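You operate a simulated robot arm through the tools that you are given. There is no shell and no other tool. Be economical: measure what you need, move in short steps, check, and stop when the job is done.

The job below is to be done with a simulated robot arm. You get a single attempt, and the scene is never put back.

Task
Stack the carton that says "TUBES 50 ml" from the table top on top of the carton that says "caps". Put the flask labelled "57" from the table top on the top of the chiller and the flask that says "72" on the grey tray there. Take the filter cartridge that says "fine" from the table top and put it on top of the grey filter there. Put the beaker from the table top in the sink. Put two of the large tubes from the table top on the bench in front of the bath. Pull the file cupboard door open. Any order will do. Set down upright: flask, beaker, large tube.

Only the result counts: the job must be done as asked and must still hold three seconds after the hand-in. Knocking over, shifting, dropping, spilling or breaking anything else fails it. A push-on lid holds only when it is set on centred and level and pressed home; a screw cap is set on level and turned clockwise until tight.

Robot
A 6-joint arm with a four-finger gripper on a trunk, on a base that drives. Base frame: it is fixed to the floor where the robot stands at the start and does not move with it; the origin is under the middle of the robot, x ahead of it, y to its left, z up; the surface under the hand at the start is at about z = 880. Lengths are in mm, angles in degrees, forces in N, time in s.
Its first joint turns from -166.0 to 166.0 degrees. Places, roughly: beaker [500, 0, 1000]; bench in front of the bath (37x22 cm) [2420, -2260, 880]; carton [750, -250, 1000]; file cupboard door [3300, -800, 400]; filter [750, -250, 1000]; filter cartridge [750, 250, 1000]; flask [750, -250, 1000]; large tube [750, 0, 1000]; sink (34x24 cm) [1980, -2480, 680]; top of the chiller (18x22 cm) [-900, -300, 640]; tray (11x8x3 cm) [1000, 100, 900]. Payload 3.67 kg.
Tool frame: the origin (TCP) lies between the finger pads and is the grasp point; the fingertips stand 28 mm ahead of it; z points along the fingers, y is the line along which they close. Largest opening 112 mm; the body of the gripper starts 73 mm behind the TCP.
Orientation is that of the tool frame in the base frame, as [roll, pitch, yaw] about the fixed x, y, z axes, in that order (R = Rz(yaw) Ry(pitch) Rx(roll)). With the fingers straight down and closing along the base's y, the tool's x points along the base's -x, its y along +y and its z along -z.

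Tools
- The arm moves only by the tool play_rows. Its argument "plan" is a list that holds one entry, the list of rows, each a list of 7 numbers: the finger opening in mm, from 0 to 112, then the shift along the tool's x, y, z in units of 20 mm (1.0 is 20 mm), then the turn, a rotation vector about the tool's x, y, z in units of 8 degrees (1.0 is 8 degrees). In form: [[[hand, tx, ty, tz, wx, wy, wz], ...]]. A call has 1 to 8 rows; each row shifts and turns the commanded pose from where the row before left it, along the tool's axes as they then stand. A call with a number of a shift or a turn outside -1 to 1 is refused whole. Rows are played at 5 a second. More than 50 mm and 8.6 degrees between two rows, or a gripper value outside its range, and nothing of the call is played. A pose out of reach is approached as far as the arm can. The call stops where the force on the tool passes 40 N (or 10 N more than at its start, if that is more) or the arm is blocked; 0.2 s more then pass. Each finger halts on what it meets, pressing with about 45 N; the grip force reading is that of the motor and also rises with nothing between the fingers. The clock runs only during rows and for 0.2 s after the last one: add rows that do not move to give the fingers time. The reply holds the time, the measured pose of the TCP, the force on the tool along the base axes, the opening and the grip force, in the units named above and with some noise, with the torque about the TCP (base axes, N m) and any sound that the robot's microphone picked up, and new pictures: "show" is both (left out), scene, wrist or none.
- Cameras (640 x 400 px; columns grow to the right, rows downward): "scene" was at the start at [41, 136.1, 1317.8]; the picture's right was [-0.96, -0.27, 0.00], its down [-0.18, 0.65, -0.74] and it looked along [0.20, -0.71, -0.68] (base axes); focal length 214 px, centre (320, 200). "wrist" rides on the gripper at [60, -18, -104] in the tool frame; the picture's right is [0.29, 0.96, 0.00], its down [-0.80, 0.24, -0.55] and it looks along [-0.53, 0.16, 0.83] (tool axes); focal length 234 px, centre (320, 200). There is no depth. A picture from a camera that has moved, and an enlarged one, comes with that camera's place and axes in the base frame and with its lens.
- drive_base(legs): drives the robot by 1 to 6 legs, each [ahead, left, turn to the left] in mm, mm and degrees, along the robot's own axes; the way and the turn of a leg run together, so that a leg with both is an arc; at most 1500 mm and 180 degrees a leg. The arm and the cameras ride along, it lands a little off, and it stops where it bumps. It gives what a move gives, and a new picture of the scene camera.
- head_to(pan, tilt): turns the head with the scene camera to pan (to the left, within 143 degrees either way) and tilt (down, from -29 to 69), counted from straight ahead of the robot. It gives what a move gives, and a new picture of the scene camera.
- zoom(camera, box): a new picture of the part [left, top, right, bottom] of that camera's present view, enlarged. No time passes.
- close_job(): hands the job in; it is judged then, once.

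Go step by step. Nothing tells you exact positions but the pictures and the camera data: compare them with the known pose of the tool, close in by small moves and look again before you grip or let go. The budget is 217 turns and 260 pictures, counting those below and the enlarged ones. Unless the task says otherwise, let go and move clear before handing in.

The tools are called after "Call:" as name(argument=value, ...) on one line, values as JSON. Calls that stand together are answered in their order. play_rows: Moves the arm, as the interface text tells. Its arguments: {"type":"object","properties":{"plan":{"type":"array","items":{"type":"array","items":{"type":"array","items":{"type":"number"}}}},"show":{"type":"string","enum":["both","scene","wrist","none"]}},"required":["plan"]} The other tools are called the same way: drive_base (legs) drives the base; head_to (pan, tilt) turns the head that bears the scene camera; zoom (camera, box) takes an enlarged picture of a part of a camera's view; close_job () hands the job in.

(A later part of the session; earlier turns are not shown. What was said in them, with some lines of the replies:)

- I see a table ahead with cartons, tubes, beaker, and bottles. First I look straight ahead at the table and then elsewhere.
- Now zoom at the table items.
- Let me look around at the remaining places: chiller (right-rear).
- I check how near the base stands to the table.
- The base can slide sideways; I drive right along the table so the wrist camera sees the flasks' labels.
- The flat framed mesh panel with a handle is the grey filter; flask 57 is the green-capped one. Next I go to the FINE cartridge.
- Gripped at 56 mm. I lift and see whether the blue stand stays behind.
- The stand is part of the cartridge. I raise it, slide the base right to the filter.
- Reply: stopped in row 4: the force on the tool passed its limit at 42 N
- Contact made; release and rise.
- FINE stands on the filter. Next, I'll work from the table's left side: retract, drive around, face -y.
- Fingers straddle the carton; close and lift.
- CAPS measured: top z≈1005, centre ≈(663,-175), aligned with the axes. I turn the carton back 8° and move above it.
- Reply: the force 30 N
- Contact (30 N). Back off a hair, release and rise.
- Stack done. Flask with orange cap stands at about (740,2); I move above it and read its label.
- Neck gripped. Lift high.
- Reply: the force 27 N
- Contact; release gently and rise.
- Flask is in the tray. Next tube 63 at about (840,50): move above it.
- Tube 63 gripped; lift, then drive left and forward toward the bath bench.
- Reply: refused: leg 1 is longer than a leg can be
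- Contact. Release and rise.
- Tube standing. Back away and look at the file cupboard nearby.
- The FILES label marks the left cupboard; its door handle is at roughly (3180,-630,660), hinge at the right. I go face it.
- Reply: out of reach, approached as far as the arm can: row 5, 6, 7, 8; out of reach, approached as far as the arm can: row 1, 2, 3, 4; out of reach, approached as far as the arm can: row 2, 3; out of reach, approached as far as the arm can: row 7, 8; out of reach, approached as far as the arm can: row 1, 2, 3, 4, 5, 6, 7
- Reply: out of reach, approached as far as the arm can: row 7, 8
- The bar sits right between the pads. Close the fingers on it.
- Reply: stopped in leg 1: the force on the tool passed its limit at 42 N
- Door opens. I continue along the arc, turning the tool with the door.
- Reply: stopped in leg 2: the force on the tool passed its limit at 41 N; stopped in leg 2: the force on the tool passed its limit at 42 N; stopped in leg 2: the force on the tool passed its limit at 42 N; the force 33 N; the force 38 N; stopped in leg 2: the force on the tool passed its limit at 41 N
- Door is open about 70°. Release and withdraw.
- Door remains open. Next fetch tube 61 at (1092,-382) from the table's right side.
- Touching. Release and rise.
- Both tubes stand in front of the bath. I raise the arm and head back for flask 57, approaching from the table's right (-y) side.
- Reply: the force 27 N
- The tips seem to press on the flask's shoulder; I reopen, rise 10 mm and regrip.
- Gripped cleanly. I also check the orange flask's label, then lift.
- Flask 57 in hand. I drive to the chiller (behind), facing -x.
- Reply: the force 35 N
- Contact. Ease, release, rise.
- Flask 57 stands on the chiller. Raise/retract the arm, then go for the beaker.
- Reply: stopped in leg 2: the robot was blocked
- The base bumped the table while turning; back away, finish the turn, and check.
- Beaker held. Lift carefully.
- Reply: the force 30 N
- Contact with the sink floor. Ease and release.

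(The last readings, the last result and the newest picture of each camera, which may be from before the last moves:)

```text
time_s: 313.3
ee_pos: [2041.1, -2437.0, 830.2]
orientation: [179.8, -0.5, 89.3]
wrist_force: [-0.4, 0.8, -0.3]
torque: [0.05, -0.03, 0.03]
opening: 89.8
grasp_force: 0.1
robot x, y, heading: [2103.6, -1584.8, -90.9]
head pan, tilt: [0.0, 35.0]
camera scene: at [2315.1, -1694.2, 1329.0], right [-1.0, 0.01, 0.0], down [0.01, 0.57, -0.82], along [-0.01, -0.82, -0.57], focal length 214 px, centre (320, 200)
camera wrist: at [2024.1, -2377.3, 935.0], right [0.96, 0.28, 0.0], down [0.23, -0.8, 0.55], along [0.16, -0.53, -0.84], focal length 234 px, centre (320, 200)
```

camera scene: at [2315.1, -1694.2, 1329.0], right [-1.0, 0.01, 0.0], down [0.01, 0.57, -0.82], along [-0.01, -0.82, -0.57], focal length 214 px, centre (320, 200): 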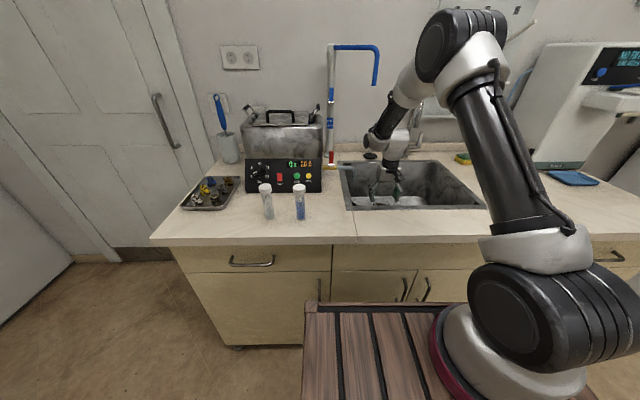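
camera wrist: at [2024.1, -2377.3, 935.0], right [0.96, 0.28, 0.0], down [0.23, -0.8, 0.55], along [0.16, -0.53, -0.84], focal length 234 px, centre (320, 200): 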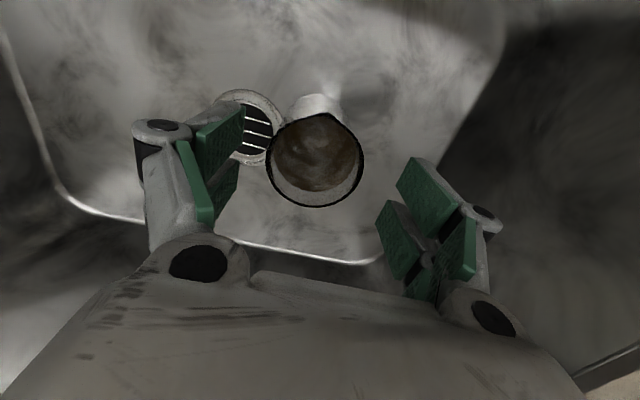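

Beaker stands upright. Rise out of the sink and back away to check everything.

Call:
play_rows(plan=[[[90, 0, 0, -1, 0, 0, 0], [90, 0, 0, -1, 0, 0, 0], [90, 0, 0, -1, 0, 0, 0], [90, 0, 0, -1, 0, 0, 0], [90, 0, 0, -1, 0, 0, 0], [90, 0, 0, -1, 0, 0, 0], [90, 0, 0, -1, 0, 0, 0], [90, 0, 0, -1, 0, 0, 0]]], show="none")

Call:
play_rows(plan=[[[90, 1, 0, -1, 0, 0, 0], [90, 1, 0, -1, 0, 0, 0], [90, 1, 0, -1, 0, 0, 0], [90, 1, 0, -1, 0, 0, 0], [90, 1, 0, -1, 0, 0, 0], [90, 1, 0, -1, 0, 0, 0], [90, 1, 0, -1, 0, 0, 0]]], show="scene")

Call:
zoom(camera="scene", box=[220, 130, 500, 230])

Call:
drive_base(legs=[[-250, -100, 0], [0, 0, -90]])

```text
time_s: 315.1
ee_pos: [2038.8, -2437.5, 989.3]
orientation: [179.9, -0.5, 89.3]
wrist_force: [1.1, 0.3, -0.3]
torque: [-0.01, -0.01, 0.0]
opening: 90.1
grasp_force: 0.1
robot x, y, heading: [2103.6, -1586.5, -90.9]
head pan, tilt: [0.0, 35.0]
```

```text
time_s: 316.7
ee_pos: [2041.2, -2297.8, 1129.8]
orientation: [179.8, -0.5, 89.3]
wrist_force: [0.4, -1.1, -0.2]
torque: [0.03, 0.03, 0.02]
opening: 90.3
grasp_force: 0.0
robot x, y, heading: [2105.3, -1585.9, -90.9]
head pan, tilt: [0.0, 35.0]
camera scene: at [2315.1, -1694.4, 1329.0], right [-1.0, 0.01, 0.0], down [0.01, 0.57, -0.82], along [-0.01, -0.82, -0.57], focal length 214 px, centre (320, 200)
```

scene: 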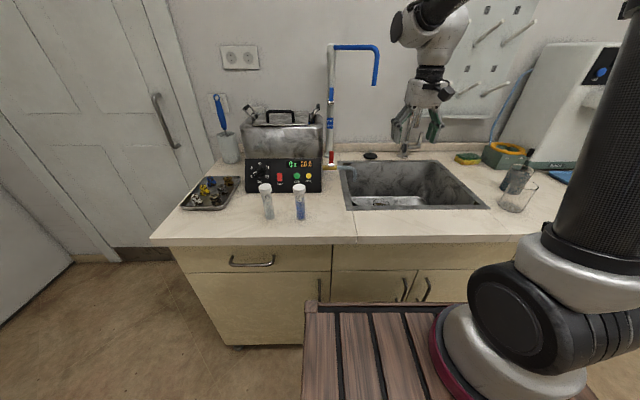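

```text
2.29 times, centred on (360, 180) of scene
camera zoom: at [2315.1, -1694.4, 1329.0], right [-1.0, 0.01, 0.0], down [0.01, 0.57, -0.82], along [-0.01, -0.82, -0.57], focal length 490 px, centre (229, 246)
```

zoom: 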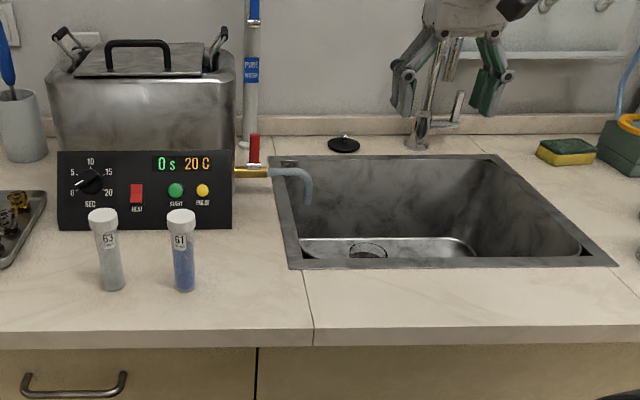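

```text
time_s: 322.4
ee_pos: [1292.2, -1254.4, 1130.2]
orientation: [179.9, -0.4, -1.8]
wrist_force: [-0.6, 0.7, 0.3]
torque: [-0.02, 0.04, -0.02]
opening: 90.2
grasp_force: 0.0
robot x, y, heading: [2005.7, -1336.9, 178.0]
head pan, tilt: [0.0, 35.0]
camera scene: at [1888.0, -1542.5, 1329.1], right [0.03, 1.0, 0.0], down [0.57, -0.02, -0.82], along [-0.82, 0.03, -0.57], focal length 214 px, centre (320, 200)
```

scene: 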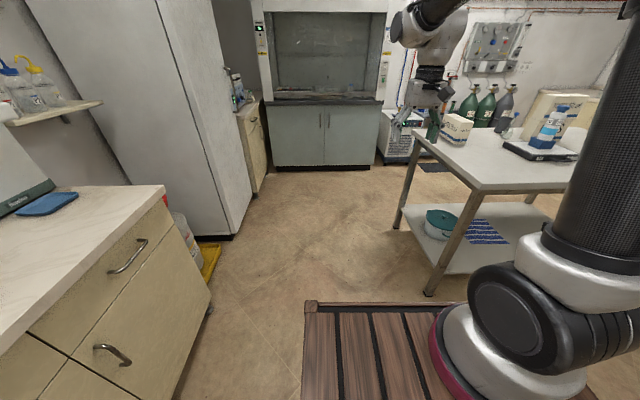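

Now check the table from this side, including the label of the flask in the tray.

Call:
drive_base(legs=[[0, -1150, 2]])

Call:
head_to(pan=-10, tilt=30)

Call:
zoom(camera="scene", box=[240, 90, 480, 240])

```text
time_s: 328.4
ee_pos: [1298.3, -131.0, 1130.4]
orientation: [180.0, -0.4, 1.2]
wrist_force: [-0.1, 0.7, -0.5]
torque: [-0.03, -0.02, -0.02]
opening: 90.0
grasp_force: 0.0
robot x, y, heading: [2017.3, -172.9, -178.9]
head pan, tilt: [0.0, 35.0]
camera scene: at [1908.4, -386.8, 1329.1], right [-0.02, 1.0, 0.0], down [0.57, 0.01, -0.82], along [-0.82, -0.02, -0.57], focal length 214 px, centre (320, 200)
```

scene: 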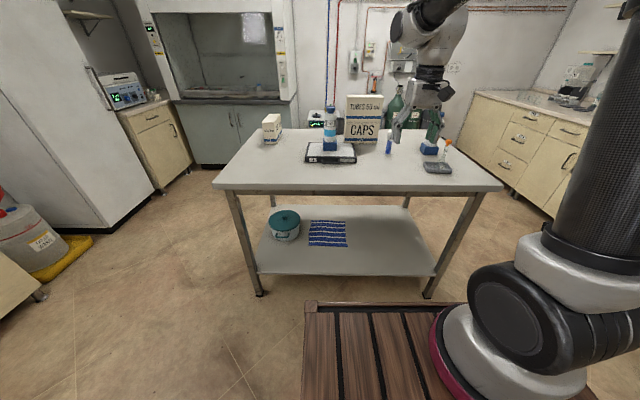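

```text
time_s: 329.1
ee_pos: [1298.0, -131.6, 1129.9]
orientation: [179.9, -0.4, 1.1]
wrist_force: [-0.6, -0.6, 0.1]
torque: [0.0, 0.01, -0.01]
opening: 89.9
grasp_force: 0.1
robot x, y, heading: [2016.2, -169.1, -178.6]
head pan, tilt: [-10.0, 30.0]
camera scene: at [1907.1, -371.2, 1336.8], right [0.15, 0.99, 0.0], down [0.49, -0.08, -0.87], along [-0.86, 0.13, -0.5], focal length 214 px, centre (320, 200)
```

scene: 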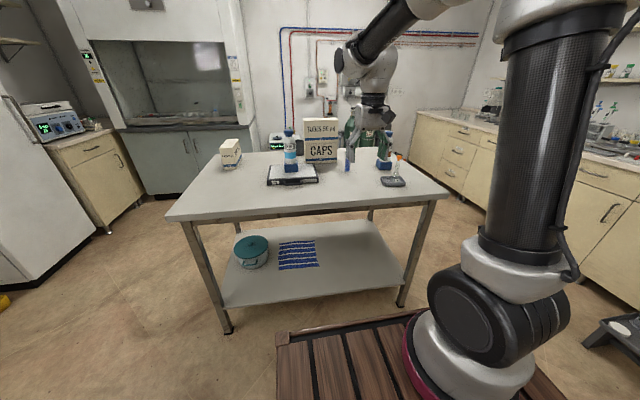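

```text
2.67 times, centred on (360, 165) of scene
camera zoom: at [1907.1, -371.2, 1336.8], right [0.15, 0.99, 0.0], down [0.49, -0.08, -0.87], along [-0.86, 0.13, -0.5], focal length 572 px, centre (213, 293)
```

zoom: 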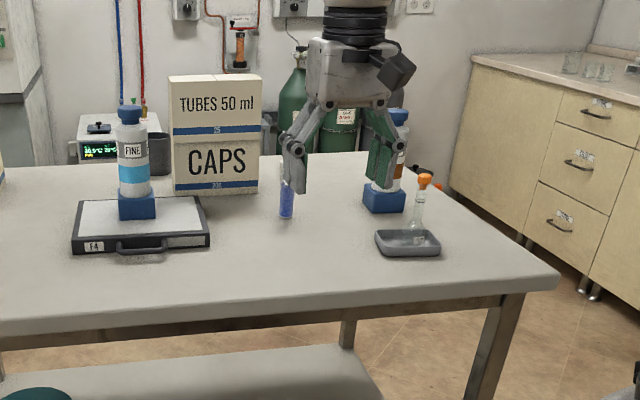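

Call:
zoom(camera="scene", box=[375, 145, 415, 195])

Call:
head_to(pan=143, tilt=30)

```text
8.00 times, centred on (395, 170) of scene
camera zoom: at [1907.1, -371.2, 1336.8], right [0.15, 0.99, 0.0], down [0.49, -0.08, -0.87], along [-0.86, 0.13, -0.5], focal length 1716 px, centre (-280, 440)
```

zoom: 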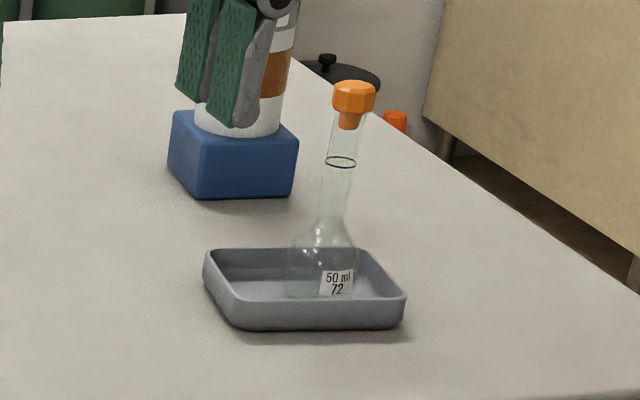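

```text
time_s: 331.5
ee_pos: [1298.2, -131.4, 1130.7]
orientation: [179.9, -0.4, 1.2]
wrist_force: [-0.9, -0.1, 0.5]
torque: [-0.01, -0.04, -0.01]
opening: 90.3
grasp_force: 0.0
robot x, y, heading: [2015.5, -170.3, -179.1]
head pan, tilt: [143.0, 30.0]
camera scene: at [2069.7, -438.2, 1336.9], right [-0.59, -0.81, 0.0], down [-0.4, 0.29, -0.87], along [0.7, -0.51, -0.5], focal length 214 px, centre (320, 200)
```

scene: 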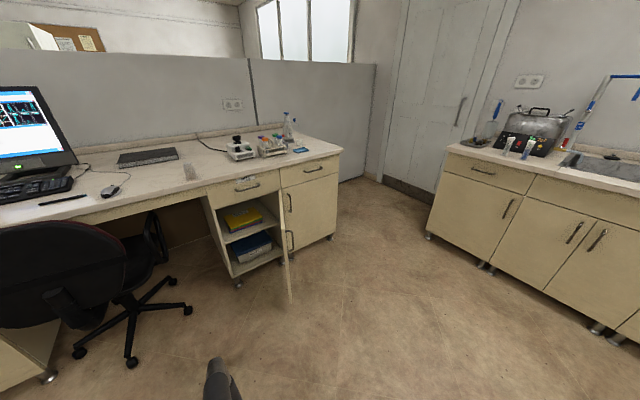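

The flask in the tray reads 72, the file cupboard door is open, and every other item is where it was asked to be. The arm is clear, so I hand in.

Call:
close_job()

```text
The job is handed in.
```

I completed every part of the job and handed it in; I don't have a verdict on it yet.

- **Cartons:** "TUBES 50 ml" is stacked on "caps".
- **Flasks:** 57 stands on top of the chiller. 72 stands in the grey tray; I read its label there before handing in.
- **Cartridge:** "fine" stands on the framed mesh filter panel with the handle. I took that panel to be the grey filter.
- **Beaker:** it stands upright on the sink floor.
- **Large tubes:** 61 and 63 stand upright on the bench in front of the bath.
- **File cupboard:** the door is open about 70°.

The base bumped the table once while turning to fetch the beaker. I looked over the table afterwards and nothing appeared to have moved or fallen.
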